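You operate a simulated robot arm through the tools that you are given. There is no shell and no other tool. Be economical: measure what you need, move in short steps, check, and stop when the job is done.

You run a simulated two-armed robot. Do the job below in one go: nothing can be reset, and whatever is moved stays where it is left.

TASK
Open the stock bench drawer, fetch the ring with green band and set it inside, then shut the drawer. Then put the purple-band cup in the steel tray without grips. Then fetch the blue filter and stand it on the shelf of the cover table. Then put one of the spacers from the top of the test bench on the shelf under the press bench. Then put the green-band cup in the sink. Then lift the pot lid open. Keep to this order. Set down upright: blue filter.
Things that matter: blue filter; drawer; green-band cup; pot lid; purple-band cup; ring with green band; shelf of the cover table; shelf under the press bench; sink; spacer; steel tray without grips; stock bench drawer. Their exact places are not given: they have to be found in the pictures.

The check looks at the end state, three seconds after you hand in, the way a careful person would. Anything else that was tipped, shoved, dropped, spilled or broken makes it a failure. Lids that push on must go on centred and level and be pressed home; caps that screw on are set level and turned clockwise until they are tight.

THE ROBOT
Two 6-joint arms with fingered hands on one trunk, on a base that drives. Base frame: it is fixed to the floor where the robot stands at the start and does not move with it; the origin is under the middle of the robot, x ahead of it, y to its left, z up; the surface under the hand at the start is at about z = 800. Lengths are in mm, angles in rad, forces in N, time in s.
The left shoulder is at the start at [50, 170, 935], the right one opposite. With the tool pointing down near the work surface each hand reaches from about 520 to 780 mm from the robot's upright axis, wherever it stands, measured 20 degrees to its own side. Places, roughly: blue filter (8x8x14 cm) [-3400, 2000, 900]; drawer [1000, -100, 600]; green-band cup (5x5x5 cm) [-3900, 1900, 800]; pot lid [-3200, -4900, 1100]; purple-band cup (5x5x5 cm) [-3000, 1300, 800]; ring with green band (8x7x5 cm) [-2200, 1200, 800]; shelf of the cover table [-3500, -100, 300]; shelf under the press bench [-1700, 1100, 300]; sink [-6600, 3600, 700]; spacer [-4000, 2250, 750]; steel tray without grips (26x19x5 cm) [-3900, 4800, 900]; stock bench drawer [900, -100, 700]. Payload 3.5 kg a hand.
Tool frame (each hand has its own): the origin (TCP) lies between the finger pads and is the grasp point; the fingertips stand 26 mm ahead of it; z points along the fingers, y is the line along which they close. Largest opening 132 mm; the body of the gripper starts 73 mm behind the TCP. The gripper is a hand of 3 fingers: y runs from the thumb to the fingers, the wrist lies at [0, 0, -234] in the tool frame, and closing takes about 1.5 s.
Orientation is that of the tool frame in the base frame, as a unit quaternion [x, y, z, w]. With the fingers straight down and closing along the base's y, the tool's x points along the base's -x, its y along +y and its z along -z.

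THE INTERFACE
- The arms move only by the tool apply_moves. It takes "left_series", "right_series" or both (then of equal length, played together; a hand with none holds still); each is a list of rows, each an object of numbers (a shift or turn left out is 0, a gripper value left out holds the last): "x", "y", "z": the shift along the tool's x, y, z in units of 50 mm (1.0 is 50 mm); "ax", "ay", "az": the turn, a rotation vector about the tool's x, y, z in units of 4 degrees (1.0 is 4 degrees). In form: [{"x": .., "y": .., "z": .., "ax": .., "ay": .., "az": ..}, ...]. A call has 1 to 20 rows; each row shifts and turns the commanded pose from where the row before left it, along the tool's axes as they then stand. "left_fingers" and "right_fingers" are, for a hand that has rows, the opening, from 0 (shut) to 1 (fully open), set as the call begins (left out, the last holds). A call with a number of a shift or a turn outside -1 to 1 is refused whole. Rows are played at 5 a second. More than 50 mm and 0.15 rad between two rows, or a gripper value outside its range, and nothing of the call is played. A pose out of reach is approached as far as the arm can. The call stops where the force on the tool passes 40 N (or 10 N more than at its start, if that is more) or the arm is blocked; 0.2 s more then pass. Each finger travels about 153 mm/s and halts on what it meets, pressing with about 34 N; the grip force reading is that of the motor and also rises with nothing between the fingers. The clock runs only during rows and for 0.2 s after the last one: add rows that do not move to give the fingers time. It gives the time, the measured TCP pose, the force on the tool (base axes), the opening and the grip force at its end, in the units of the frame above (readings bear some noise), with the torque about the TCP (base axes, N m) and any sound that the robot's microphone picked up.
- Cameras (640 x 400 px; columns grow to the right, rows downward): "scene" is now at [37.4, -13.3, 1525.3]; the picture's right is [-0.13, -0.99, 0.00], its down [-0.73, 0.10, -0.67] and it looks along [0.66, -0.09, -0.74] (base axes); focal length 293 px, centre (320, 200). "left" rides on the left gripper at [-62, 3, -92] in its tool frame; the picture's right is [-0.05, -1.00, 0.00], its down [0.83, -0.04, -0.56] and it looks along [0.55, -0.03, 0.83] (tool axes); focal length 230 px, centre (320, 200). "right" rides on the right gripper at [62, 3, -92] in its tool frame; the picture's right is [-0.05, 1.00, 0.00], its down [-0.83, -0.04, -0.56] and it looks along [-0.55, -0.03, 0.83] (tool axes); focal length 230 px, centre (320, 200).
- grab_frame(camera): a new picture of that camera. No time passes.
- lift_body(by): slides the trunk up (or, below 0, down) by that many mm; the arms and the scene camera ride with it, the base frame stays. It gives what a move gives, with no picture.
- drive_base(legs): drives the robot by 1 to 6 legs, each [ahead, left, turn to the left] in mm, mm and rad, along the robot's own axes; the way and the turn of a leg run together, so that a leg with both is an arc; at most 1500 mm and 3.142 rad a leg. The arms and the cameras ride along, it lands a little off, and it stops where it bumps. It gives what a move gives.
- curl_fingers(finger1, finger2, thumb_bend, hand): sets how far each is bent, from 0 (flat) to 100 (curled in); at 30 the hand is open as for a grip, at 70 the pads meet at the TCP. One left out holds its place. A second passes; each finger stops where it meets its share of the squeeze, and holds until it gets a number again. A gripper value or a shape takes the hand back. It gives what a move gives, with no picture; readings hold the bend of each and the force on the fingers (four entries, about 0 where the hand has none), thumb and palm.
- preshape(shape, hand): the hand has 3 fingers and takes this shape, open, in about a second: jaw (thumb against the fingers, like two jaws); tri (thumb and two fingers); tip (a fingertip pinch); poke (one finger out to press); point (the index stretched); flat (the hand flat); cup (the hand cupped); fist (a fist). The gripper value then closes the fingers along that shape, each until it touches; the sizes above hold for jaw. It gives what a move gives, with no picture.
- head_to(pan, tilt): turns the head with the scene camera to pan (to the left, within 1.501 rad either way) and tilt (down, from -0.506 to 1.204), counted from straight ahead of the robot. It gives what a move gives.
- point_at(camera, pixels): for up to 12 pixels [column, row] of the newest picture of that camera ("zoom" is the newest enlarged one), the place [x, y, z] in the base frame of the surface seen there, good to about 3 mm. No time passes.
- inspect(camera, box): a new picture of the part [left, top, right, bottom] of that camera's present view, enlarged. No time passes.
- finish_job(): hands the job in; it is judged then, once.

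Keep the steps short. Do not move on a guess: measure, check each grasp and each placing, and mend mistakes. In all there are 131 turns and 154 pictures (those below and enlarged ones count). Leave the grippers open and the arms clear of the work at the hand-in unless told otherwise, and finish with a single line.

The tools are called after "Call:" by a JSON object that holds its "fn" and its "kwargs". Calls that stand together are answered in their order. apply_moves: Moves the arms, as the interface text tells. Its arguments: {"type":"object","properties":{"left_series":{"type":"array","items":{"type":"object","properties":{"x":{"type":"number"},"y":{"type":"number"},"z":{"type":"number"},"ax":{"type":"number"},"ay":{"type":"number"},"az":{"type":"number"}}}},"left_fingers":{"type":"number"},"right_series":{"type":"array","items":{"type":"object","properties":{"x":{"type":"number"},"y":{"type":"number"},"z":{"type":"number"},"ax":{"type":"number"},"ay":{"type":"number"},"az":{"type":"number"}}}},"right_fingers":{"type":"number"}},"required":[]} The other tools are called the same way: lift_body (by) slides the trunk up or down; preshape (shape, hand) gives the hand a shape; curl_fingers (finger1, finger2, thumb_bend, hand) moves the fingers one by one; drive_base (legs) drives the base; head_to (pan, tilt) turns the head that bears the scene camera; grab_frame (camera) takes a picture; point_at (camera, pixels) gives the place of the surface under pixels of a picture; inspect (camera, box) takes an enlarged picture of a part of a camera's view; finish_job () hands the job in.

At the start:

```text
time_s: 0.0
left_position: [618.0, 258.0, 1001.3]
left_orientation: [0.0, 1.0, 0.001, 0.0]
left_ft_force: [0.4, 0.9, 0.5]
left_torque: [0.04, 0.02, 0.03]
left_opening: 131.9
left_grip_force: 0.0
left_shape: jaw
left_bend: [30.0, 30.0, 30.0]
left_finger forces: [0.1, 0.0, 0.0, 0.0, 0.1, 0.1]
right_position: [625.4, -240.0, 965.7]
right_orientation: [0.001, 1.0, 0.0, 0.0]
right_ft_force: [-0.4, 0.4, -0.2]
right_torque: [0.03, 0.03, -0.02]
right_opening: 131.8
right_grip_force: 0.1
right_shape: jaw
right_bend: [30.0, 30.0, 30.0]
right_finger forces: [0.0, 0.0, 0.1, 0.0, 0.0, 0.0]
trunk travel left (down, up): [-550.0, 160.0]
robot x, y, heading: [-1.3, 1.8, 0.002]
head pan, tilt: [-0.134, 0.836]
```

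scene: 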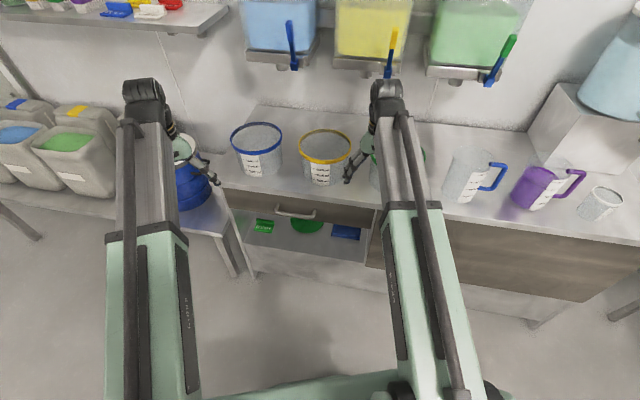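
right: 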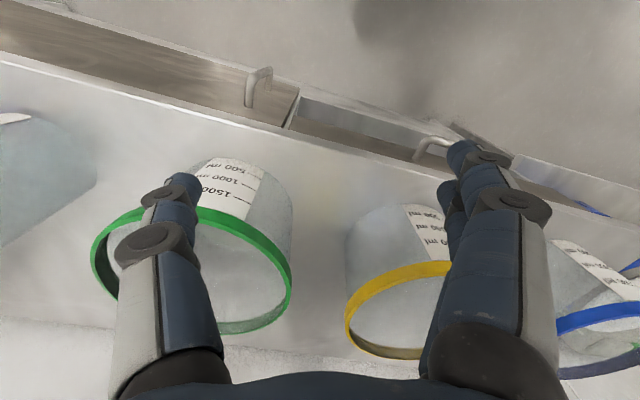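
left: 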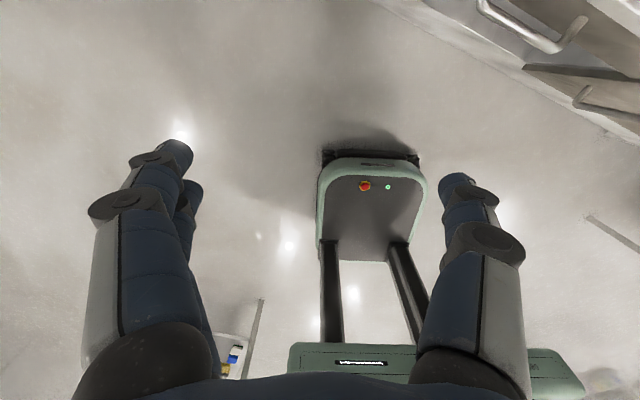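

The bench ahead has a drawer front with a handle near (295,213). I'll look closer there first.

Call:
{"fn": "inspect", "kwargs": {"camera": "scene", "box": [200, 100, 440, 300]}}

Call:
{"fn": "head_to", "kwargs": {"pan": 0.0, "tilt": 0.5}}

Call:
{"fn": "grab_frame", "kwargs": {"camera": "scene"}}

```text
2.00 times, centred on (320, 200) of scene
```

zoom: 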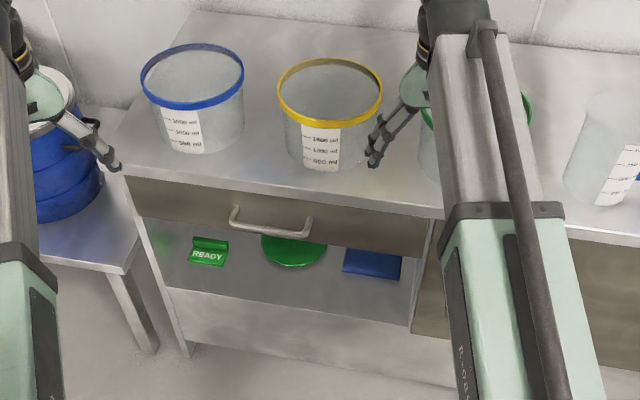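

```text
time_s: 0.8
left_position: [618.2, 258.1, 1002.2]
left_orientation: [0.0, 1.0, 0.0, 0.0]
left_ft_force: [-0.8, -0.3, -0.2]
left_torque: [0.02, -0.02, 0.0]
left_opening: 132.0
left_grip_force: 0.0
left_shape: jaw
left_bend: [30.0, 30.0, 30.0]
left_finger forces: [0.0, 0.0, 0.1, 0.0, 0.0, 0.0]
right_position: [625.8, -239.1, 966.2]
right_orientation: [0.0, 1.0, 0.0, 0.0]
right_ft_force: [-0.9, 0.1, 0.5]
right_torque: [-0.02, 0.0, 0.02]
right_opening: 131.9
right_grip_force: 0.0
right_shape: jaw
right_bend: [30.0, 30.0, 30.0]
right_finger forces: [0.0, 0.0, 0.0, 0.0, 0.1, 0.1]
trunk travel left (down, up): [-550.0, 160.0]
robot x, y, heading: [2.3, -3.7, 0.002]
head pan, tilt: [0.0, 0.499]
```

```text
149 pictures are left
```

scene: 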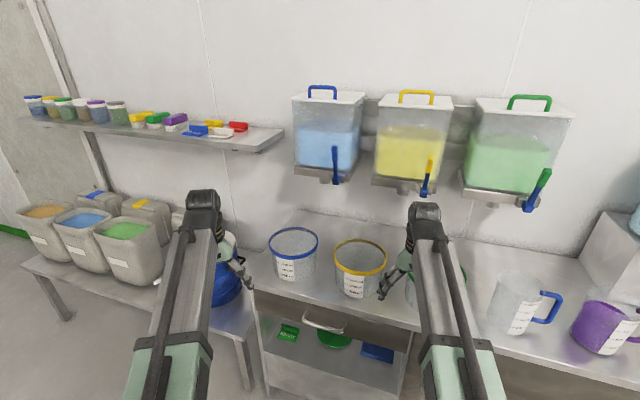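

I'll measure the handle, the drawer front and bench edge in this picture.

Call:
{"fn": "point_at", "kwargs": {"camera": "scene", "pixels": [[304, 315], [323, 328], [342, 333], [265, 303], [262, 285], [340, 308], [330, 318], [290, 335], [420, 330], [390, 335], [380, 352]]}}

Call:
{"fn": "inspect", "kwargs": {"camera": "scene", "box": [240, 260, 420, 400]}}

Call:
{"fn": "inspect", "kwargs": {"camera": "right", "box": [200, 0, 640, 240]}}

```text
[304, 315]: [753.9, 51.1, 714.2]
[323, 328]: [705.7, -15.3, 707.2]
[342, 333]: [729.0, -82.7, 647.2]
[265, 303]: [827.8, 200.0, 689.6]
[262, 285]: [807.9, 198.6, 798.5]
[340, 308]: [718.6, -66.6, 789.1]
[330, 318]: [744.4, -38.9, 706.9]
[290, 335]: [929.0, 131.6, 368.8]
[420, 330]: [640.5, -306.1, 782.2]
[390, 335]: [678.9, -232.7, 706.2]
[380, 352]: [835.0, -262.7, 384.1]
```

```text
2.86 times, centred on (330, 330) of scene
```

zoom: 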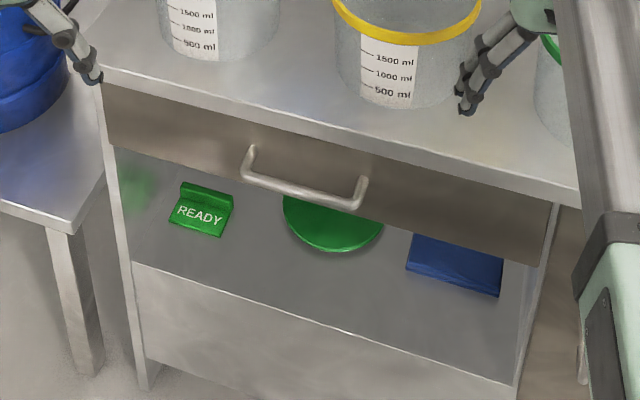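

```text
1.45 times, centred on (420, 120) of right
```

zoom: 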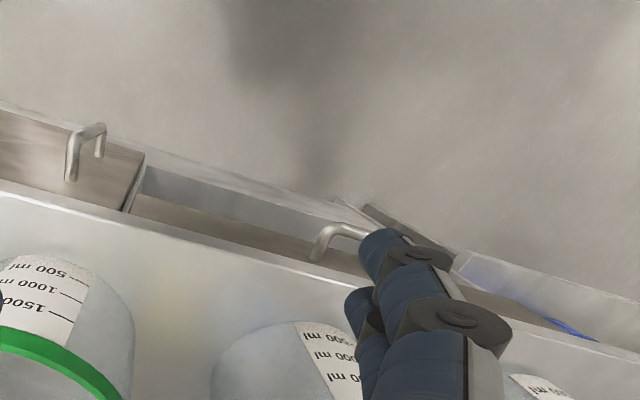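

The drawer front faces along about (-0.95, 0.32). The handle bar is near (706,-15,707). I'll back off, turn to face the bench squarely, then recheck.

Call:
{"fn": "drive_base", "kwargs": {"legs": [[-300, 0, 0], [0, 0, -0.3215], [140, 104, 0]]}}

Call:
{"fn": "apply_moves", "kwargs": {"left_series": [{"ax": 1, "ay": -1, "az": -1}, {"ax": 1, "ay": -1, "az": -1}, {"ax": 1, "ay": -1, "az": -1}, {"ax": 1, "ay": -1, "az": -1}, {"ax": 1, "ay": -1, "az": -1}, {"ax": 1, "ay": -1, "az": -1}, {"ax": 1, "ay": -1, "az": -1}, {"ax": 1, "ay": -1, "az": -1}, {"ax": 1, "ay": -1, "az": -1}, {"ax": 1, "ay": -1, "az": -1}, {"ax": 1, "ay": -1, "az": -1}, {"ax": 1, "ay": -1, "az": -1}, {"ax": 1, "ay": -1, "az": -1}, {"ax": 1, "ay": -1, "az": -1}, {"ax": 1, "ay": -1, "az": -1}, {"ax": 1, "ay": -1, "az": -1}, {"ax": 1, "ay": -1, "az": -1}, {"ax": 0.32, "ay": -0.32, "az": -0.32}]}}

Call:
{"fn": "head_to", "kwargs": {"pan": 0.2, "tilt": 0.7}}

Call:
{"fn": "grab_frame", "kwargs": {"camera": "scene"}}

```text
time_s: 4.9
left_position: [541.3, 104.2, 1001.7]
left_orientation: [0.16, 0.987, 0.0, 0.001]
left_ft_force: [0.1, 0.9, 0.4]
left_torque: [-0.02, 0.0, 0.01]
left_opening: 132.0
left_grip_force: 0.0
left_shape: jaw
left_bend: [30.0, 30.0, 30.0]
left_finger forces: [0.0, 0.1, 0.0, 0.1, 0.1, 0.0]
right_position: [390.1, -369.8, 965.8]
right_orientation: [0.159, 0.987, 0.001, 0.0]
right_ft_force: [0.0, 0.7, -0.2]
right_torque: [0.01, 0.03, -0.02]
right_opening: 132.0
right_grip_force: 0.1
right_shape: jaw
right_bend: [30.0, 30.0, 30.0]
right_finger forces: [0.0, 0.1, 0.0, 0.1, 0.1, 0.0]
trunk travel left (down, up): [-550.0, 160.0]
robot x, y, heading: [-128.7, 54.2, -0.322]
head pan, tilt: [0.0, 0.499]
```

```text
time_s: 8.7
left_position: [614.2, 109.4, 1002.6]
left_orientation: [-0.413, 0.574, -0.573, 0.414]
left_ft_force: [0.6, -0.4, -0.4]
left_torque: [-0.01, -0.02, -0.02]
left_opening: 131.8
left_grip_force: 0.0
left_shape: jaw
left_bend: [30.0, 30.0, 30.0]
left_finger forces: [0.0, 0.0, 0.0, 0.0, 0.0, 0.0]
left hand out of reach, approached as far as the arm can: row 11, 12, 13, 14, 15, 16, 17
right_position: [391.1, -368.9, 967.2]
right_orientation: [0.16, 0.987, 0.0, -0.001]
right_ft_force: [-0.2, 0.2, 0.7]
right_torque: [0.04, 0.01, 0.0]
right_opening: 132.0
right_grip_force: 0.1
right_shape: jaw
right_bend: [30.0, 30.0, 30.0]
right_finger forces: [0.1, 0.0, 0.1, 0.0, 0.0, 0.0]
trunk travel left (down, up): [-550.0, 160.0]
robot x, y, heading: [-127.0, 56.7, -0.319]
head pan, tilt: [0.0, 0.499]
```

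```text
time_s: 9.5
left_position: [613.9, 108.5, 1003.7]
left_orientation: [0.414, -0.573, 0.574, -0.413]
left_ft_force: [0.2, 0.2, -0.1]
left_torque: [0.0, 0.0, -0.01]
left_opening: 131.9
left_grip_force: 0.0
left_shape: jaw
left_bend: [30.0, 30.0, 30.0]
left_finger forces: [0.0, 0.0, 0.0, 0.0, 0.0, 0.0]
right_position: [389.8, -370.4, 966.0]
right_orientation: [0.16, 0.987, 0.0, -0.001]
right_ft_force: [-0.3, -0.6, -0.5]
right_torque: [-0.01, -0.02, -0.03]
right_opening: 132.0
right_grip_force: 0.0
right_shape: jaw
right_bend: [30.0, 30.0, 30.0]
right_finger forces: [0.0, 0.0, 0.0, 0.1, 0.0, 0.0]
trunk travel left (down, up): [-550.0, 160.0]
robot x, y, heading: [-127.3, 53.9, -0.323]
head pan, tilt: [0.201, 0.7]
```

```text
146 pictures are left
```

scene: 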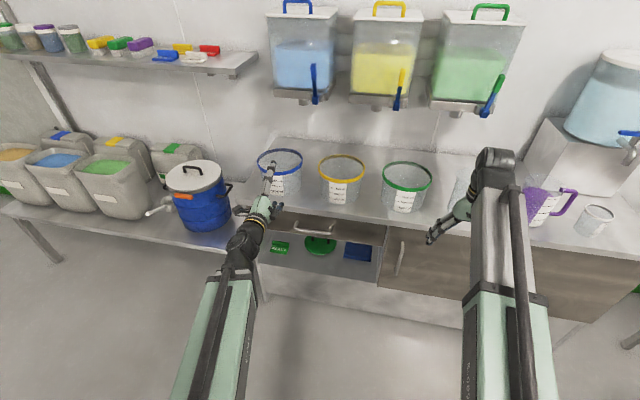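

The left hand is now level with the handle direction. I'll measure the handle bar precisely.

Call:
{"fn": "inspect", "kwargs": {"camera": "scene", "box": [250, 200, 410, 300]}}

Call:
{"fn": "point_at", "kwargs": {"camera": "zoom", "pixels": [[190, 105], [255, 132], [325, 145], [180, 125], [240, 115], [225, 70], [430, 110], [300, 180], [500, 230]]}}

```text
4.00 times, centred on (330, 250) of scene
```

zoom: 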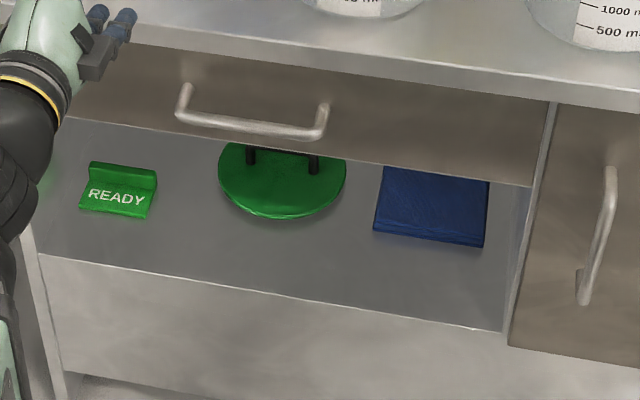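

```text
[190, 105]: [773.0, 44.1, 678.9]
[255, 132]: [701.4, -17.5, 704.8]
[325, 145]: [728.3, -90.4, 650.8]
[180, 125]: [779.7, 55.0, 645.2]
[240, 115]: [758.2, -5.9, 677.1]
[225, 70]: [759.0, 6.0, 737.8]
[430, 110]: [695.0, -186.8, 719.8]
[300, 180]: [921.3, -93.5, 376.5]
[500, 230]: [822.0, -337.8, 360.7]
```

Handle bar centre: about f=676 along the facing direction, z=704. I move right 92 mm and down 297 mm first, still clear of it.

Call:
{"fn": "apply_moves", "kwargs": {"left_series": [{"x": 0.31, "y": 0.99}, {"x": 0.31, "y": 0.99}, {"x": 0.31, "y": 0.99}, {"x": 0.31, "y": 0.99}, {"x": 0.31, "y": 0.99}, {"x": 0.31, "y": 0.99}, {}]}}

Call:
{"fn": "grab_frame", "kwargs": {"camera": "left"}}

```text
refused: row 1 steps farther than a row can; nothing moved
```

```text
144 pictures are left
```

left: 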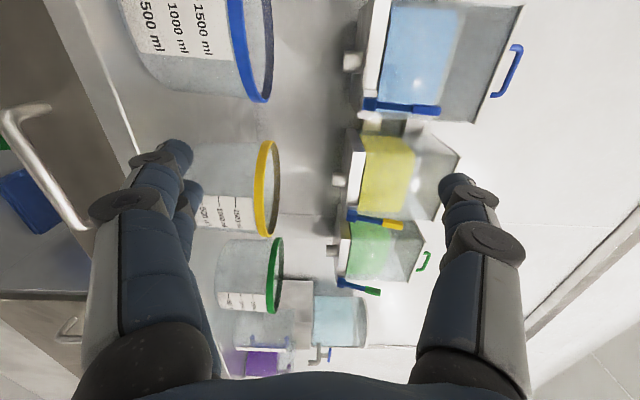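

The row length was just over the 50 mm limit; I'll use smaller rows.

Call:
{"fn": "apply_moves", "kwargs": {"left_series": [{"x": 0.26, "y": 0.85}, {"x": 0.26, "y": 0.85}, {"x": 0.26, "y": 0.85}, {"x": 0.26, "y": 0.85}, {"x": 0.26, "y": 0.85}, {"x": 0.26, "y": 0.85}, {"x": 0.26, "y": 0.85}, {}]}}

Call:
{"fn": "grab_frame", "kwargs": {"camera": "left"}}

```text
time_s: 11.3
left_position: [593.2, 61.9, 712.4]
left_orientation: [-0.41, 0.578, -0.575, 0.408]
left_ft_force: [-0.2, -0.2, 0.0]
left_torque: [-0.01, -0.04, 0.01]
left_opening: 131.5
left_grip_force: 0.2
left_shape: jaw
left_bend: [30.0, 30.0, 30.0]
left_finger forces: [0.1, 0.0, 0.0, 0.1, 0.1, 0.0]
left hand out of reach, approached as far as the arm can: row 5, 6, 7
right_position: [390.8, -370.6, 967.9]
right_orientation: [0.16, 0.987, 0.0, 0.0]
right_ft_force: [0.5, 0.6, 1.0]
right_torque: [0.01, 0.0, -0.02]
right_opening: 131.7
right_grip_force: 0.1
right_shape: jaw
right_bend: [30.0, 30.0, 30.0]
right_finger forces: [0.0, 0.2, 0.0, 0.0, 0.0, 0.0]
trunk travel left (down, up): [-550.0, 160.0]
robot x, y, heading: [-127.3, 52.9, -0.323]
head pan, tilt: [0.201, 0.7]
```

```text
143 pictures are left
```

left: 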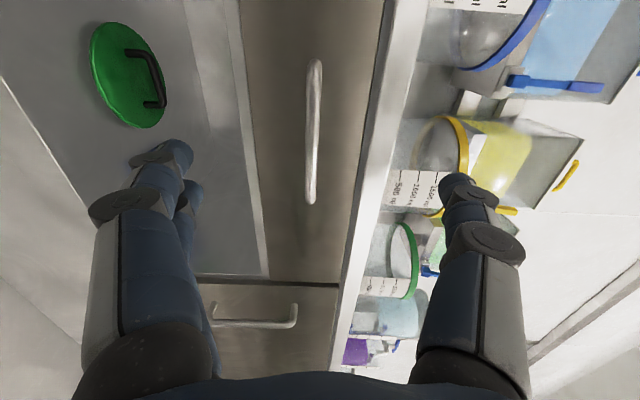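

Fingers half-closed so they clear the top's edge; now move forward over the bar.

Call:
{"fn": "apply_moves", "kwargs": {"left_fingers": 0.5, "left_series": [{"z": 0.6}, {"z": 0.6}, {"z": 0.6, "x": 0.2}, {"x": 0.3, "y": 0.1}, {"x": 0.3, "y": 0.06}, {}]}}

Call:
{"fn": "grab_frame", "kwargs": {"camera": "left"}}

```text
time_s: 12.7
left_position: [679.4, 38.9, 710.0]
left_orientation: [-0.408, 0.578, -0.576, 0.409]
left_ft_force: [-0.2, -0.2, -0.4]
left_torque: [-0.02, 0.0, 0.0]
left_opening: 66.4
left_grip_force: 0.0
left_shape: jaw
left_bend: [73.0, 73.0, 70.0]
left_finger forces: [0.0, 0.1, 0.0, 0.0, 0.0, 0.0]
left hand out of reach, approached as far as the arm can: row 1, 3, 4, 5
right_position: [389.5, -369.4, 965.9]
right_orientation: [0.161, 0.987, 0.0, -0.001]
right_ft_force: [-1.2, 0.8, -0.7]
right_torque: [-0.02, -0.01, -0.02]
right_opening: 131.8
right_grip_force: 0.0
right_shape: jaw
right_bend: [30.0, 30.0, 30.0]
right_finger forces: [0.1, 0.0, 0.0, 0.0, 0.0, 0.1]
trunk travel left (down, up): [-550.0, 160.0]
robot x, y, heading: [-128.3, 59.1, -0.32]
head pan, tilt: [0.201, 0.7]
```

```text
142 pictures are left
```

left: 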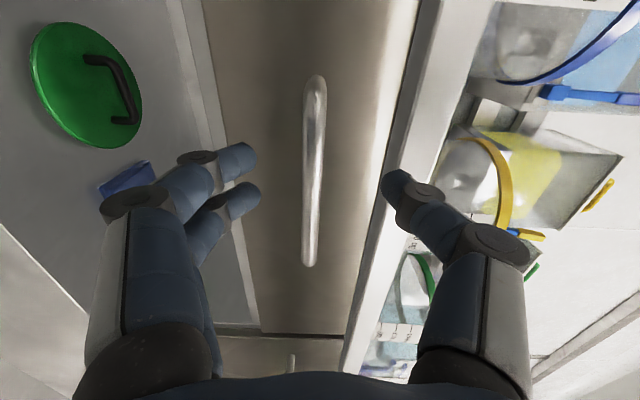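

The arm won't shift further right in this posture, so I slide the base 40 mm right, then reach forward.

Call:
{"fn": "drive_base", "kwargs": {"legs": [[0, -40, 0]]}}

Call:
{"fn": "apply_moves", "kwargs": {"left_series": [{"z": 0.44}, {"z": 0.42, "y": 0.1}, {}]}}

Call:
{"fn": "grab_frame", "kwargs": {"camera": "left"}}

```text
time_s: 13.5
left_position: [667.8, -0.8, 709.5]
left_orientation: [-0.409, 0.579, -0.575, 0.409]
left_ft_force: [-1.1, 0.1, 0.3]
left_torque: [0.03, 0.02, 0.0]
left_opening: 66.8
left_grip_force: 0.2
left_shape: jaw
left_bend: [73.0, 73.0, 70.0]
left_finger forces: [0.0, 0.0, 0.0, 0.1, 0.0, 0.1]
right_position: [377.4, -408.7, 965.9]
right_orientation: [0.16, 0.987, -0.001, 0.0]
right_ft_force: [0.0, 0.0, -0.2]
right_torque: [0.07, 0.01, -0.01]
right_opening: 131.9
right_grip_force: 0.0
right_shape: jaw
right_bend: [30.0, 30.0, 30.0]
right_finger forces: [0.1, 0.0, 0.1, 0.0, 0.1, 0.1]
trunk travel left (down, up): [-550.0, 160.0]
robot x, y, heading: [-140.7, 19.7, -0.323]
head pan, tilt: [0.201, 0.7]
```

```text
time_s: 14.3
left_position: [710.1, -12.6, 704.1]
left_orientation: [-0.409, 0.58, -0.576, 0.406]
left_ft_force: [-0.2, 0.7, 0.3]
left_torque: [0.0, -0.01, 0.0]
left_opening: 66.8
left_grip_force: 0.0
left_shape: jaw
left_bend: [73.0, 73.0, 70.0]
left_finger forces: [0.0, 0.1, 0.0, 0.0, 0.1, 0.0]
right_position: [377.3, -406.0, 966.4]
right_orientation: [0.16, 0.987, 0.0, 0.0]
right_ft_force: [-0.9, -0.2, 0.1]
right_torque: [0.0, 0.01, -0.01]
right_opening: 131.9
right_grip_force: 0.1
right_shape: jaw
right_bend: [30.0, 30.0, 30.0]
right_finger forces: [0.1, 0.0, 0.0, 0.0, 0.1, 0.0]
trunk travel left (down, up): [-550.0, 160.0]
robot x, y, heading: [-144.5, 17.0, -0.319]
head pan, tilt: [0.201, 0.7]
```

```text
141 pictures are left
```

left: 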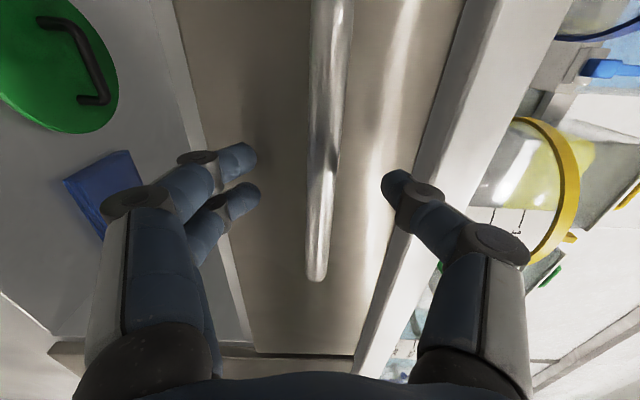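

Bar is between the fingers. Close and pull back a bit to test.

Call:
{"fn": "apply_moves", "kwargs": {"left_fingers": 0, "left_series": [{}, {}, {}, {}, {}, {}, {}, {"z": -0.4}, {"z": -0.4}, {"z": -0.4}, {}]}}

Call:
{"fn": "grab_frame", "kwargs": {"camera": "scene"}}

```text
time_s: 16.7
left_position: [652.1, 7.1, 703.4]
left_orientation: [-0.409, 0.578, -0.576, 0.408]
left_ft_force: [-0.6, 0.4, 1.0]
left_torque: [0.05, 0.07, 0.04]
left_opening: 0.1
left_grip_force: 33.7
left_shape: jaw
left_bend: [70.0, 70.0, 75.0]
left_finger forces: [0.1, 0.0, 0.0, 0.1, 2.0, 0.1]
right_position: [376.5, -407.6, 967.1]
right_orientation: [0.16, 0.987, 0.0, 0.001]
right_ft_force: [-0.2, -0.5, -0.5]
right_torque: [0.0, -0.02, 0.04]
right_opening: 132.1
right_grip_force: 0.0
right_shape: jaw
right_bend: [30.0, 30.0, 30.0]
right_finger forces: [0.1, 0.0, 0.0, 0.0, 0.0, 0.1]
trunk travel left (down, up): [-550.0, 160.0]
robot x, y, heading: [-139.0, 17.1, -0.323]
head pan, tilt: [0.201, 0.7]
```

```text
140 pictures are left
```

scene: 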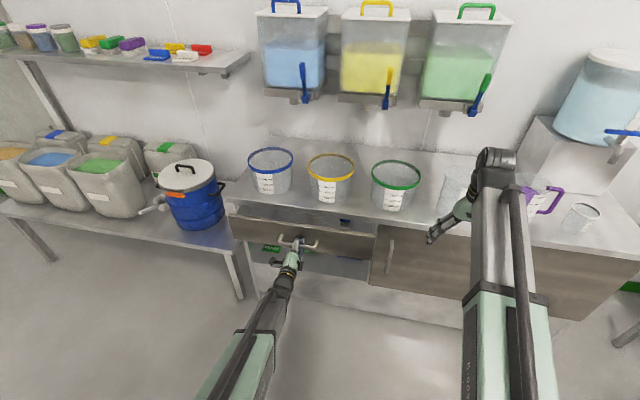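

The drawer seems to have come with the hand. Look closer.

Call:
{"fn": "inspect", "kwargs": {"camera": "scene", "box": [220, 190, 400, 300]}}

Call:
{"fn": "drive_base", "kwargs": {"legs": [[-60, 0, 0]]}}

Call:
{"fn": "inspect", "kwargs": {"camera": "scene", "box": [220, 190, 400, 300]}}

```text
3.56 times, centred on (310, 245) of scene
```

zoom: 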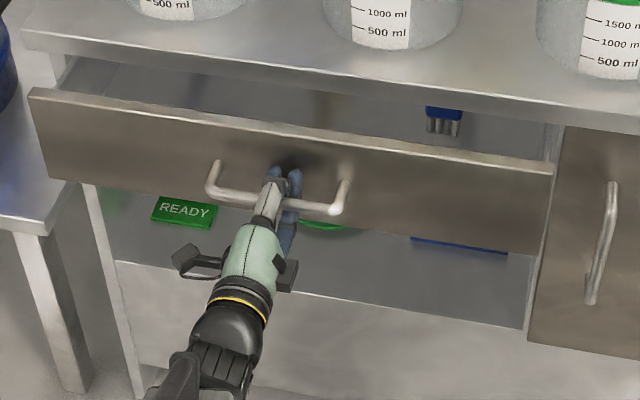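

```text
time_s: 17.7
left_position: [592.9, 26.7, 704.9]
left_orientation: [-0.409, 0.578, -0.576, 0.408]
left_ft_force: [-3.9, 0.4, 1.8]
left_torque: [0.0, 0.02, -0.01]
left_opening: 0.0
left_grip_force: 33.7
left_shape: jaw
left_bend: [70.0, 70.0, 75.0]
left_finger forces: [0.1, 0.0, 0.1, 0.1, 0.5, 0.0]
right_position: [317.1, -387.5, 967.2]
right_orientation: [0.16, 0.987, 0.001, 0.0]
right_ft_force: [0.2, 0.1, -0.1]
right_torque: [0.0, -0.04, 0.0]
right_opening: 131.9
right_grip_force: 0.0
right_shape: jaw
right_bend: [30.0, 30.0, 30.0]
right_finger forces: [0.0, 0.1, 0.0, 0.0, 0.0, 0.0]
trunk travel left (down, up): [-550.0, 160.0]
robot x, y, heading: [-197.8, 38.3, -0.318]
head pan, tilt: [0.201, 0.7]
```

```text
3.56 times, centred on (310, 245) of scene
```

zoom: 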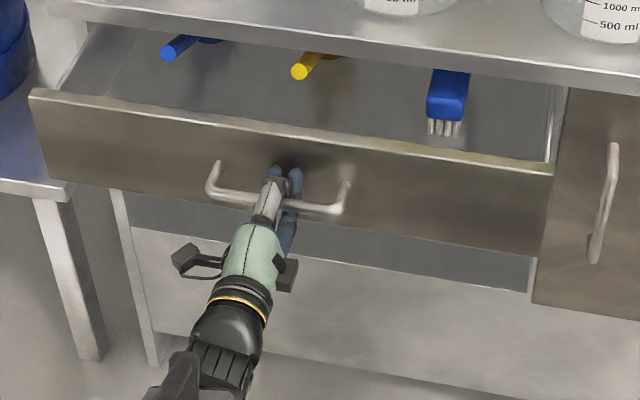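

It's opening; the drawer holds a few tools. Pull another 110 mm.

Call:
{"fn": "drive_base", "kwargs": {"legs": [[-110, 0, 0]]}}

Call:
{"fn": "head_to", "kwargs": {"pan": 0.1, "tilt": 0.75}}

Call:
{"fn": "inspect", "kwargs": {"camera": "scene", "box": [200, 130, 440, 280]}}

```text
time_s: 18.9
left_position: [485.6, 60.9, 703.9]
left_orientation: [-0.409, 0.578, -0.577, 0.408]
left_ft_force: [-4.3, 0.5, 1.7]
left_torque: [0.05, 0.06, 0.02]
left_opening: 0.0
left_grip_force: 33.8
left_shape: jaw
left_bend: [70.0, 70.0, 75.0]
left_finger forces: [0.0, 0.1, 0.1, 0.0, 0.5, 0.1]
right_position: [212.4, -351.8, 965.8]
right_orientation: [0.159, 0.987, 0.0, 0.0]
right_ft_force: [-0.3, -0.6, -0.3]
right_torque: [0.01, 0.01, -0.03]
right_opening: 131.8
right_grip_force: 0.0
right_shape: jaw
right_bend: [30.0, 30.0, 30.0]
right_finger forces: [0.1, 0.0, 0.1, 0.0, 0.1, 0.0]
trunk travel left (down, up): [-550.0, 160.0]
robot x, y, heading: [-305.9, 71.9, -0.323]
head pan, tilt: [0.201, 0.7]
```

```text
time_s: 19.6
left_position: [488.1, 61.7, 704.3]
left_orientation: [-0.41, 0.578, -0.575, 0.408]
left_ft_force: [1.3, 0.3, 1.4]
left_torque: [0.01, -0.02, -0.01]
left_opening: 0.0
left_grip_force: 34.1
left_shape: jaw
left_bend: [70.0, 70.0, 75.0]
left_finger forces: [0.1, 0.1, 0.1, 0.1, 1.5, 0.0]
right_position: [213.9, -353.8, 965.3]
right_orientation: [0.16, 0.987, 0.0, 0.0]
right_ft_force: [0.5, -0.4, 1.1]
right_torque: [-0.01, 0.01, 0.0]
right_opening: 131.5
right_grip_force: 0.0
right_shape: jaw
right_bend: [30.0, 30.0, 30.0]
right_finger forces: [0.0, 0.0, 0.0, 0.0, 0.0, 0.0]
trunk travel left (down, up): [-550.0, 160.0]
robot x, y, heading: [-303.5, 74.0, -0.323]
head pan, tilt: [0.099, 0.75]
```

```text
2.67 times, centred on (320, 205) of scene
```

zoom: 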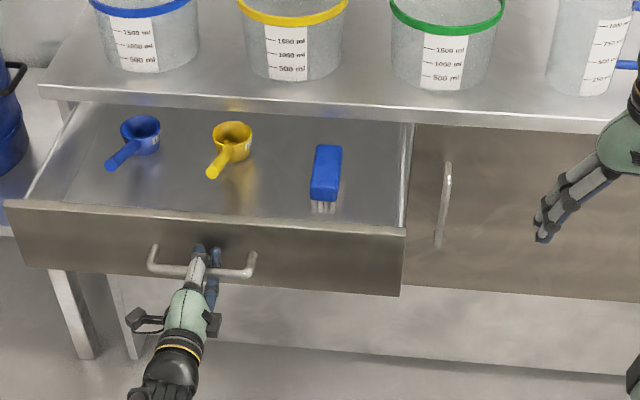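

The drawer is open about 220 mm. Measure the free floor spots, then release and back away.

Call:
{"fn": "point_at", "kwargs": {"camera": "zoom", "pixels": [[270, 195], [120, 195], [325, 200], [210, 175], [100, 205], [395, 222], [60, 130], [370, 175], [265, 150], [232, 130]]}}

Call:
{"fn": "apply_moves", "kwargs": {"left_fingers": 0.5, "left_series": [{}, {}, {}, {}, {"z": -0.6}, {"z": -0.6}, {"z": -0.6}, {}]}}

Call:
{"fn": "inspect", "kwargs": {"camera": "scene", "box": [200, 130, 440, 280]}}

```text
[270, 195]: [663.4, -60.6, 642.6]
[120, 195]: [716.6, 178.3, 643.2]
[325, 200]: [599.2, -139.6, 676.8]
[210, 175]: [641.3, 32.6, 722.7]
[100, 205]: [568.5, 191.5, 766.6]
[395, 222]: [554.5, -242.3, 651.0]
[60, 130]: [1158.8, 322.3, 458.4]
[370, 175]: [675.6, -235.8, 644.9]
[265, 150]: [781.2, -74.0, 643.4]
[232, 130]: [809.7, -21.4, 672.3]
```

```text
time_s: 21.4
left_position: [401.7, 94.4, 702.5]
left_orientation: [-0.41, 0.578, -0.576, 0.408]
left_ft_force: [0.6, 0.2, 1.0]
left_torque: [-0.01, -0.03, -0.01]
left_opening: 65.4
left_grip_force: 0.1
left_shape: jaw
left_bend: [73.0, 73.0, 70.0]
left_finger forces: [0.0, 0.1, 0.1, 0.0, 0.0, 0.0]
right_position: [212.9, -352.6, 966.0]
right_orientation: [0.16, 0.987, 0.0, 0.0]
right_ft_force: [-0.1, -0.7, -0.4]
right_torque: [-0.02, 0.0, 0.02]
right_opening: 131.8
right_grip_force: 0.0
right_shape: jaw
right_bend: [30.0, 30.0, 30.0]
right_finger forces: [0.0, 0.0, 0.0, 0.1, 0.1, 0.0]
trunk travel left (down, up): [-550.0, 160.0]
robot x, y, heading: [-303.6, 72.6, -0.32]
head pan, tilt: [0.099, 0.75]
```

```text
2.67 times, centred on (320, 205) of scene
```

zoom: 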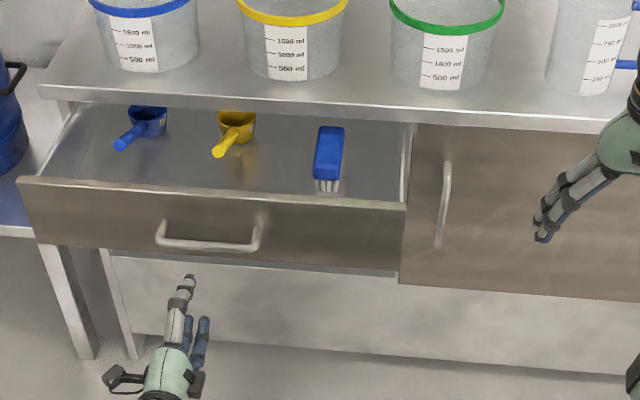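

The drawer slid in a bit on release. I'll measure its face and check it isn't creeping.

Call:
{"fn": "point_at", "kwargs": {"camera": "zoom", "pixels": [[215, 220], [100, 180], [300, 220], [210, 244], [280, 190], [225, 180]]}}

Call:
{"fn": "apply_moves", "kwargs": {"left_series": [{}, {}, {}, {}, {}, {}, {}, {}, {}, {}]}}

Call:
{"fn": "inspect", "kwargs": {"camera": "scene", "box": [200, 130, 440, 280]}}

```text
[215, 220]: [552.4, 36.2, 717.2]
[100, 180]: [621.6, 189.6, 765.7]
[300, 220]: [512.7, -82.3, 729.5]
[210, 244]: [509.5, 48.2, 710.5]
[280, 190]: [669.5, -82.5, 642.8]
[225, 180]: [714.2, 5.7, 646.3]
```

```text
time_s: 23.6
left_position: [401.6, 93.4, 704.0]
left_orientation: [-0.41, 0.578, -0.577, 0.407]
left_ft_force: [0.5, 0.0, -0.4]
left_torque: [-0.01, 0.0, 0.02]
left_opening: 65.4
left_grip_force: 0.0
left_shape: jaw
left_bend: [73.0, 73.0, 70.0]
left_finger forces: [0.0, 0.0, 0.0, 0.1, 0.1, 0.1]
right_position: [212.9, -352.7, 966.0]
right_orientation: [0.16, 0.987, 0.0, 0.001]
right_ft_force: [0.4, 0.5, 0.0]
right_torque: [0.0, 0.03, -0.01]
right_opening: 131.7
right_grip_force: 0.1
right_shape: jaw
right_bend: [30.0, 30.0, 30.0]
right_finger forces: [0.0, 0.0, 0.0, 0.0, 0.0, 0.0]
trunk travel left (down, up): [-550.0, 160.0]
robot x, y, heading: [-302.5, 69.4, -0.327]
head pan, tilt: [0.099, 0.75]
```

```text
2.67 times, centred on (320, 205) of scene
```

zoom: 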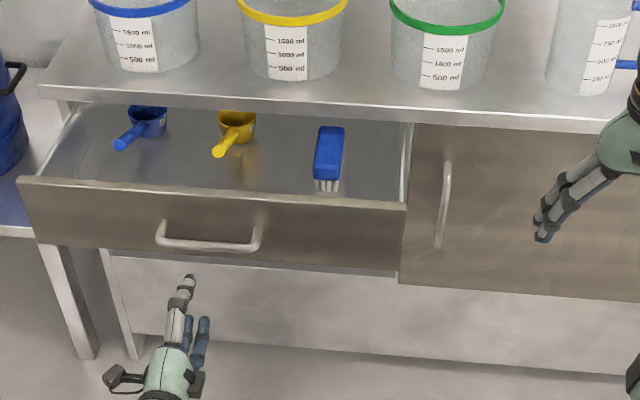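

The drawer is steady. Now point the left hand down again, back away, and look around the room.

Call:
{"fn": "drive_base", "kwargs": {"legs": [[-250, 0, 0]]}}

Call:
{"fn": "apply_moves", "kwargs": {"left_fingers": 1, "left_series": [{"ax": -1, "ay": 1, "az": 1, "y": -0.7}, {"ax": -1, "ay": 1, "az": 1}, {"ax": -1, "ay": 1, "az": 1}, {"ax": -1, "ay": 1, "az": 1}, {"ax": -1, "ay": 1, "az": 1}, {"ax": -1, "ay": 1, "az": 1}, {"ax": -1, "ay": 1, "az": 1}, {"ax": -1, "ay": 1, "az": 1}, {"ax": -1, "ay": 1, "az": 1}, {"ax": -1, "ay": 1, "az": 1}, {"ax": -1, "ay": 1, "az": 1}, {"ax": -1, "ay": 1, "az": 1}, {"ax": -1, "ay": 1, "az": 1}, {"ax": -1, "ay": 1, "az": 1}, {"ax": -1, "ay": 1, "az": 1}, {"ax": -1, "ay": 1, "az": 1}, {"ax": -1, "ay": 1, "az": 1}, {"ax": -0.32, "ay": 0.32, "az": 0.32}, {"z": -0.9}, {"z": -0.9}]}}

Call:
{"fn": "head_to", "kwargs": {"pan": 1.5, "tilt": 0.4}}

Call:
{"fn": "grab_frame", "kwargs": {"camera": "scene"}}

Call:
{"fn": "head_to", "kwargs": {"pan": -1.5, "tilt": 0.4}}

Call:
{"fn": "grab_frame", "kwargs": {"camera": "scene"}}

```text
time_s: 25.4
left_position: [164.6, 171.8, 704.4]
left_orientation: [-0.409, 0.578, -0.576, 0.409]
left_ft_force: [-0.2, 0.6, -0.2]
left_torque: [0.01, 0.0, -0.01]
left_opening: 65.6
left_grip_force: 0.1
left_shape: jaw
left_bend: [73.0, 73.0, 70.0]
left_finger forces: [0.0, 0.1, 0.0, 0.1, 0.0, 0.0]
right_position: [-25.5, -273.8, 965.7]
right_orientation: [0.16, 0.987, 0.0, 0.0]
right_ft_force: [-0.7, -0.1, 0.2]
right_torque: [0.03, 0.01, 0.02]
right_opening: 132.0
right_grip_force: 0.1
right_shape: jaw
right_bend: [30.0, 30.0, 30.0]
right_finger forces: [0.0, 0.0, 0.0, 0.0, 0.0, 0.0]
trunk travel left (down, up): [-550.0, 160.0]
robot x, y, heading: [-543.4, 149.5, -0.319]
head pan, tilt: [0.099, 0.75]
```

```text
time_s: 29.6
left_position: [165.3, 172.1, 827.2]
left_orientation: [0.169, 0.986, -0.001, -0.002]
left_ft_force: [0.2, -0.3, 0.4]
left_torque: [0.0, 0.0, 0.0]
left_opening: 131.9
left_grip_force: 0.0
left_shape: jaw
left_bend: [30.0, 30.0, 30.0]
left_finger forces: [0.0, 0.0, 0.0, 0.0, 0.0, 0.1]
right_position: [-25.4, -274.4, 965.4]
right_orientation: [0.16, 0.987, 0.002, 0.0]
right_ft_force: [-0.1, 0.2, 0.0]
right_torque: [0.0, -0.02, 0.03]
right_opening: 131.9
right_grip_force: 0.0
right_shape: jaw
right_bend: [30.0, 30.0, 30.0]
right_finger forces: [0.0, 0.1, 0.0, 0.1, 0.1, 0.0]
trunk travel left (down, up): [-550.0, 160.0]
robot x, y, heading: [-542.0, 149.3, -0.319]
head pan, tilt: [0.099, 0.75]
```

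```text
time_s: 31.1
left_position: [165.9, 173.1, 825.6]
left_orientation: [0.168, 0.986, 0.0, -0.002]
left_ft_force: [-0.2, 0.3, -0.3]
left_torque: [0.02, -0.01, -0.01]
left_opening: 131.8
left_grip_force: 0.1
left_shape: jaw
left_bend: [30.0, 30.0, 30.0]
left_finger forces: [0.0, 0.0, 0.0, 0.1, 0.0, 0.0]
right_position: [-26.1, -274.8, 965.9]
right_orientation: [0.16, 0.987, -0.001, 0.0]
right_ft_force: [0.2, -0.1, 0.0]
right_torque: [0.03, -0.02, 0.02]
right_opening: 132.1
right_grip_force: 0.1
right_shape: jaw
right_bend: [30.0, 30.0, 30.0]
right_finger forces: [0.0, 0.0, 0.0, 0.1, 0.1, 0.0]
trunk travel left (down, up): [-550.0, 160.0]
robot x, y, heading: [-544.6, 151.5, -0.322]
head pan, tilt: [1.499, 0.4]
```

```text
134 pictures are left
```

scene: 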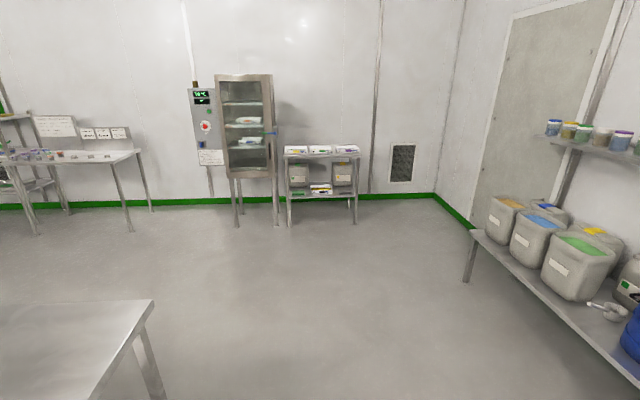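

```text
time_s: 33.7
left_position: [164.9, 172.9, 826.7]
left_orientation: [0.168, 0.986, 0.001, -0.002]
left_ft_force: [0.3, 0.3, -0.3]
left_torque: [0.02, 0.0, -0.01]
left_opening: 131.8
left_grip_force: 0.2
left_shape: jaw
left_bend: [30.0, 30.0, 30.0]
left_finger forces: [0.1, 0.0, 0.0, 0.1, 0.0, 0.1]
right_position: [-27.4, -273.6, 965.6]
right_orientation: [0.16, 0.987, 0.0, 0.0]
right_ft_force: [0.9, 0.0, 0.3]
right_torque: [-0.01, -0.02, 0.02]
right_opening: 132.1
right_grip_force: 0.1
right_shape: jaw
right_bend: [30.0, 30.0, 30.0]
right_finger forces: [0.0, 0.0, 0.1, 0.0, 0.0, 0.1]
trunk travel left (down, up): [-550.0, 160.0]
robot x, y, heading: [-543.2, 149.5, -0.319]
head pan, tilt: [-1.499, 0.4]
```

```text
133 pictures are left
```

scene: 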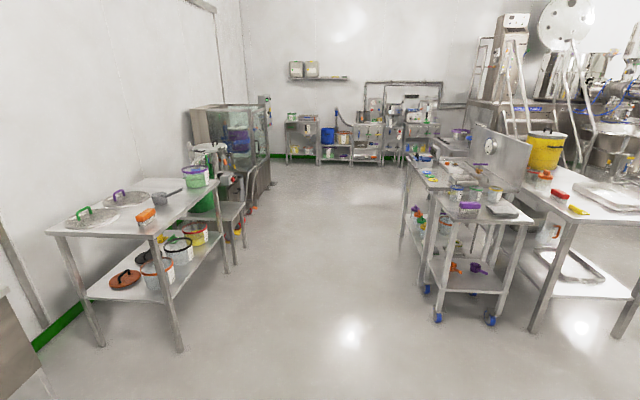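

There's ample turning room here. Turn toward the ring (direction about 2.6 rad) and look.

Call:
{"fn": "drive_base", "kwargs": {"legs": [[0, 0, 2.9]]}}

Call:
{"fn": "head_to", "kwargs": {"pan": 0.0, "tilt": 0.35}}

Call:
{"fn": "grab_frame", "kwargs": {"camera": "scene"}}

```text
time_s: 40.9
left_position: [-1233.9, 311.6, 826.8]
left_orientation: [0.956, -0.294, 0.003, 0.001]
left_ft_force: [-0.1, -0.4, -0.1]
left_torque: [0.0, -0.02, 0.02]
left_opening: 132.0
left_grip_force: 0.0
left_shape: jaw
left_bend: [30.0, 30.0, 30.0]
left_finger forces: [0.1, 0.0, 0.1, 0.0, 0.1, 0.1]
right_position: [-935.0, 694.6, 966.5]
right_orientation: [0.958, -0.288, 0.0, 0.0]
right_ft_force: [-0.2, 0.0, 0.2]
right_torque: [-0.01, -0.03, -0.04]
right_opening: 131.8
right_grip_force: 0.1
right_shape: jaw
right_bend: [30.0, 30.0, 30.0]
right_finger forces: [0.0, 0.1, 0.0, 0.0, 0.0, 0.0]
trunk travel left (down, up): [-550.0, 160.0]
robot x, y, heading: [-545.1, 149.4, 2.565]
head pan, tilt: [-1.499, 0.4]
```

```text
time_s: 42.5
left_position: [-1234.9, 311.9, 826.5]
left_orientation: [0.956, -0.294, 0.003, 0.001]
left_ft_force: [0.0, -1.2, -0.3]
left_torque: [0.0, 0.03, 0.01]
left_opening: 131.9
left_grip_force: 0.1
left_shape: jaw
left_bend: [30.0, 30.0, 30.0]
left_finger forces: [0.0, 0.0, 0.0, 0.1, 0.0, 0.1]
right_position: [-934.3, 695.1, 966.5]
right_orientation: [0.958, -0.288, 0.001, 0.0]
right_ft_force: [-0.5, 0.5, 0.4]
right_torque: [0.02, -0.01, -0.02]
right_opening: 132.2
right_grip_force: 0.0
right_shape: jaw
right_bend: [30.0, 30.0, 30.0]
right_finger forces: [0.0, 0.1, 0.0, 0.0, 0.0, 0.1]
trunk travel left (down, up): [-550.0, 160.0]
robot x, y, heading: [-546.2, 150.4, 2.559]
head pan, tilt: [0.0, 0.351]
```

```text
132 pictures are left
```

scene: 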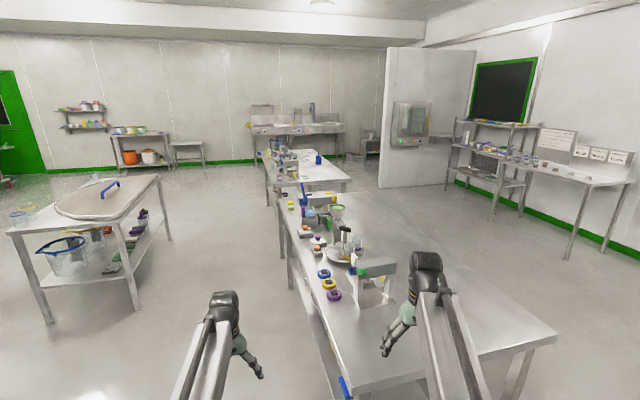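

The press bench is ahead with rings near (325-335,272-296). Zoom in.

Call:
{"fn": "inspect", "kwargs": {"camera": "scene", "box": [250, 180, 410, 310]}}

Call:
{"fn": "point_at", "kwargs": {"camera": "scene", "pixels": [[325, 272], [334, 295], [306, 231], [318, 243], [358, 396], [553, 340], [338, 210], [300, 185], [375, 155], [347, 178], [88, 212], [110, 262]]}}

```text
3.08 times, centred on (330, 245) of scene
```

zoom: 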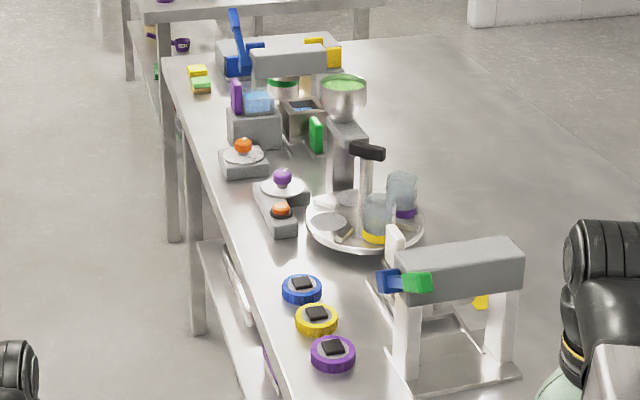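

```text
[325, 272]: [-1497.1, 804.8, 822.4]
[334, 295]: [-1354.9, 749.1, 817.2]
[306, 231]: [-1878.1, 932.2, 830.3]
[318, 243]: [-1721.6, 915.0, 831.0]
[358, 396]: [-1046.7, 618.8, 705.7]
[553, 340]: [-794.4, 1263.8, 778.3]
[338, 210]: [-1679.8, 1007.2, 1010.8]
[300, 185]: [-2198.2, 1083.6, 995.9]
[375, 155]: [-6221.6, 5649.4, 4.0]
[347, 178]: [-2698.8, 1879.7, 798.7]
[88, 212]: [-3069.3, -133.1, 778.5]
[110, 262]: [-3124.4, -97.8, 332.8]
```

Ring with green band seems to be at the far end, under the second press around (-2200,1100). I'll measure the table corners for a safe path.

Call:
{"fn": "point_at", "kwargs": {"camera": "scene", "pixels": [[158, 178], [112, 228], [138, 306], [170, 236], [12, 235], [52, 320], [290, 195], [325, 300], [281, 190], [268, 180], [346, 182]]}}

Call:
{"fn": "point_at", "kwargs": {"camera": "zoom", "pixels": [[283, 80], [285, 95], [283, 88], [200, 85], [162, 60], [455, 42], [290, 390], [240, 290]]}}

```text
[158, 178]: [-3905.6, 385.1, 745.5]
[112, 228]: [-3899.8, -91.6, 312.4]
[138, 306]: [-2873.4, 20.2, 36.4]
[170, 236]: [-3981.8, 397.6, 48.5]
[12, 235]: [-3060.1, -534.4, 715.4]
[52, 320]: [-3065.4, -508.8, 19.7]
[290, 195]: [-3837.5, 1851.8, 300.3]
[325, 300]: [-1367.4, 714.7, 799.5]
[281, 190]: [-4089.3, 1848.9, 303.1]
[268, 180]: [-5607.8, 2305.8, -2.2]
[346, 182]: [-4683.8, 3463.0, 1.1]
```

```text
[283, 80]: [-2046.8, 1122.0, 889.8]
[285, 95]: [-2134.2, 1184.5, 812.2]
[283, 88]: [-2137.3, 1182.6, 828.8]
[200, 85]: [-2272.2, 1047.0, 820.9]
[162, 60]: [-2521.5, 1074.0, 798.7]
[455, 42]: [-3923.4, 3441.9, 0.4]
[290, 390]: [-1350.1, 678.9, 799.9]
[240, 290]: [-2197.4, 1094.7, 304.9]
```

I'll back away from the bench, turn to face its long side, and strafe along it at a safe standoff.

Call:
{"fn": "drive_base", "kwargs": {"legs": [[-400, 0, 0], [0, 0, -1.314], [-510, 0, 0], [0, 1000, 0], [0, 994, 0]]}}

Call:
{"fn": "head_to", "kwargs": {"pan": 0.1, "tilt": 0.55}}

Call:
{"fn": "grab_frame", "kwargs": {"camera": "scene"}}

```text
time_s: 60.4
left_position: [-2275.3, 827.4, 826.4]
left_orientation: [-0.57, 0.822, -0.001, -0.001]
left_ft_force: [-1.1, 1.1, 0.3]
left_torque: [0.01, -0.03, -0.01]
left_opening: 132.0
left_grip_force: 0.1
left_shape: jaw
left_bend: [30.0, 30.0, 30.0]
left_finger forces: [0.1, 0.0, 0.0, 0.0, 0.0, 0.0]
right_position: [-1831.7, 627.6, 966.5]
right_orientation: [-0.577, 0.816, 0.0, 0.0]
right_ft_force: [0.0, -0.5, -0.2]
right_torque: [0.02, -0.01, 0.02]
right_opening: 132.1
right_grip_force: 0.1
right_shape: jaw
right_bend: [30.0, 30.0, 30.0]
right_finger forces: [0.0, 0.0, 0.1, 0.0, 0.1, 0.0]
trunk travel left (down, up): [-550.0, 160.0]
robot x, y, heading: [-2265.5, 119.5, 1.232]
head pan, tilt: [0.0, 0.351]
```

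```text
time_s: 61.1
left_position: [-2274.0, 827.8, 827.0]
left_orientation: [-0.57, 0.822, -0.001, -0.001]
left_ft_force: [0.0, 0.2, -0.2]
left_torque: [0.0, 0.02, 0.02]
left_opening: 131.9
left_grip_force: 0.1
left_shape: jaw
left_bend: [30.0, 30.0, 30.0]
left_finger forces: [0.1, 0.0, 0.0, 0.0, 0.0, 0.1]
right_position: [-1832.0, 626.6, 967.3]
right_orientation: [-0.577, 0.817, 0.0, 0.0]
right_ft_force: [-0.6, -0.5, 0.8]
right_torque: [0.06, 0.01, 0.01]
right_opening: 131.8
right_grip_force: 0.0
right_shape: jaw
right_bend: [30.0, 30.0, 30.0]
right_finger forces: [0.0, 0.1, 0.1, 0.0, 0.0, 0.1]
trunk travel left (down, up): [-550.0, 160.0]
robot x, y, heading: [-2264.4, 117.3, 1.232]
head pan, tilt: [0.099, 0.55]
```

```text
130 pictures are left
```

scene: 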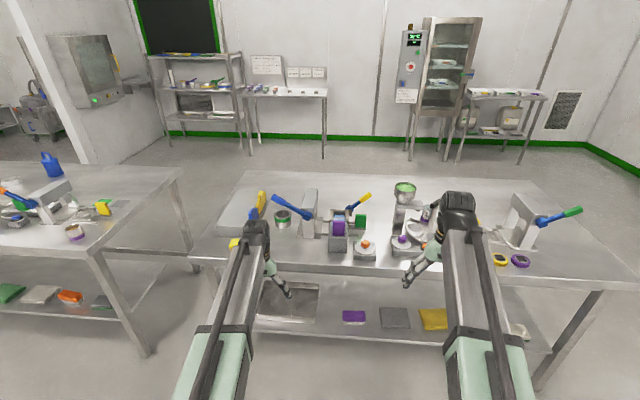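

Green-banded ring visible near (283,216). Zoom in there.

Call:
{"fn": "inspect", "kwargs": {"camera": "scene", "box": [200, 170, 360, 270]}}

Call:
{"fn": "point_at", "kwargs": {"camera": "zoom", "pixels": [[332, 160], [332, 172], [332, 190], [310, 180], [355, 180], [400, 160], [440, 130], [240, 130], [300, 110], [350, 215], [600, 135], [510, 160]]}}

```text
4.00 times, centred on (280, 220) of scene
```

zoom: 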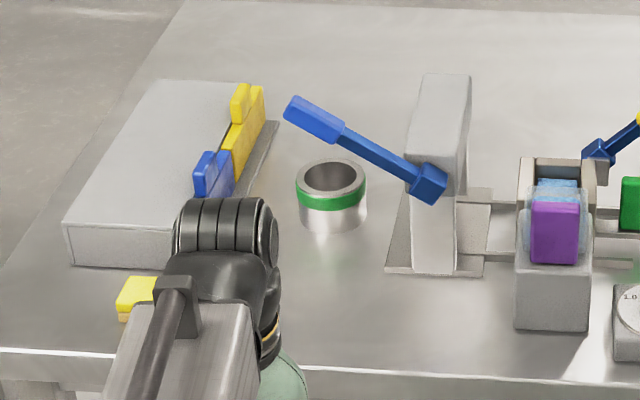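

```text
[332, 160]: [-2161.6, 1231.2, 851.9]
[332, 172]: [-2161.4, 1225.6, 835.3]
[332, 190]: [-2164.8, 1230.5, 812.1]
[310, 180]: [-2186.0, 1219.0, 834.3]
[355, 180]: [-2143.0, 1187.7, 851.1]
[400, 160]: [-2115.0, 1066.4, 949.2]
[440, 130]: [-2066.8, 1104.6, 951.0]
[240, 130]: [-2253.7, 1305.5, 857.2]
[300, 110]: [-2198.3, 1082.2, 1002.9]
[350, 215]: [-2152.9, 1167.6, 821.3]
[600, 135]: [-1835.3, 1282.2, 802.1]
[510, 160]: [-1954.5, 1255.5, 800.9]
```

The ring centre is about (-2165,1205), rim z 852. A blue press lever is in front of it (z up to ~1003). I'll check how high the left forearm rides to know whether it clears the lever.

Call:
{"fn": "point_at", "kwargs": {"camera": "scene", "pixels": [[258, 232], [240, 265], [225, 310], [215, 335], [205, 370], [195, 395], [270, 262], [277, 207], [292, 211], [250, 225], [262, 185], [232, 243]]}}

Call:
{"fn": "inspect", "kwargs": {"camera": "left", "box": [0, 0, 640, 400]}}

```text
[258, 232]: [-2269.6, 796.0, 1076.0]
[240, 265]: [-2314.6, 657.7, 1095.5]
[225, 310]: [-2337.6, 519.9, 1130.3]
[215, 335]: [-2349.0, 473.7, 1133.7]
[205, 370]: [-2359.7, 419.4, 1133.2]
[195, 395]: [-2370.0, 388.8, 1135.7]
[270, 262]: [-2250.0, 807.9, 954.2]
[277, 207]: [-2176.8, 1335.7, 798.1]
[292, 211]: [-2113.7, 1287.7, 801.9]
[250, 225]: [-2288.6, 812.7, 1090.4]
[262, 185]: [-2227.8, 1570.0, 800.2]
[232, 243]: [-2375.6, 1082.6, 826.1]
```

```text
1.00 times, centred on (320, 200) of left (not enlarged: the box is as wide or as high as the picture)
```

zoom: 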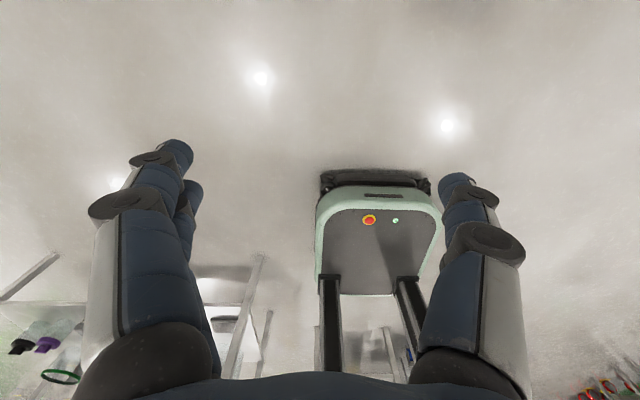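

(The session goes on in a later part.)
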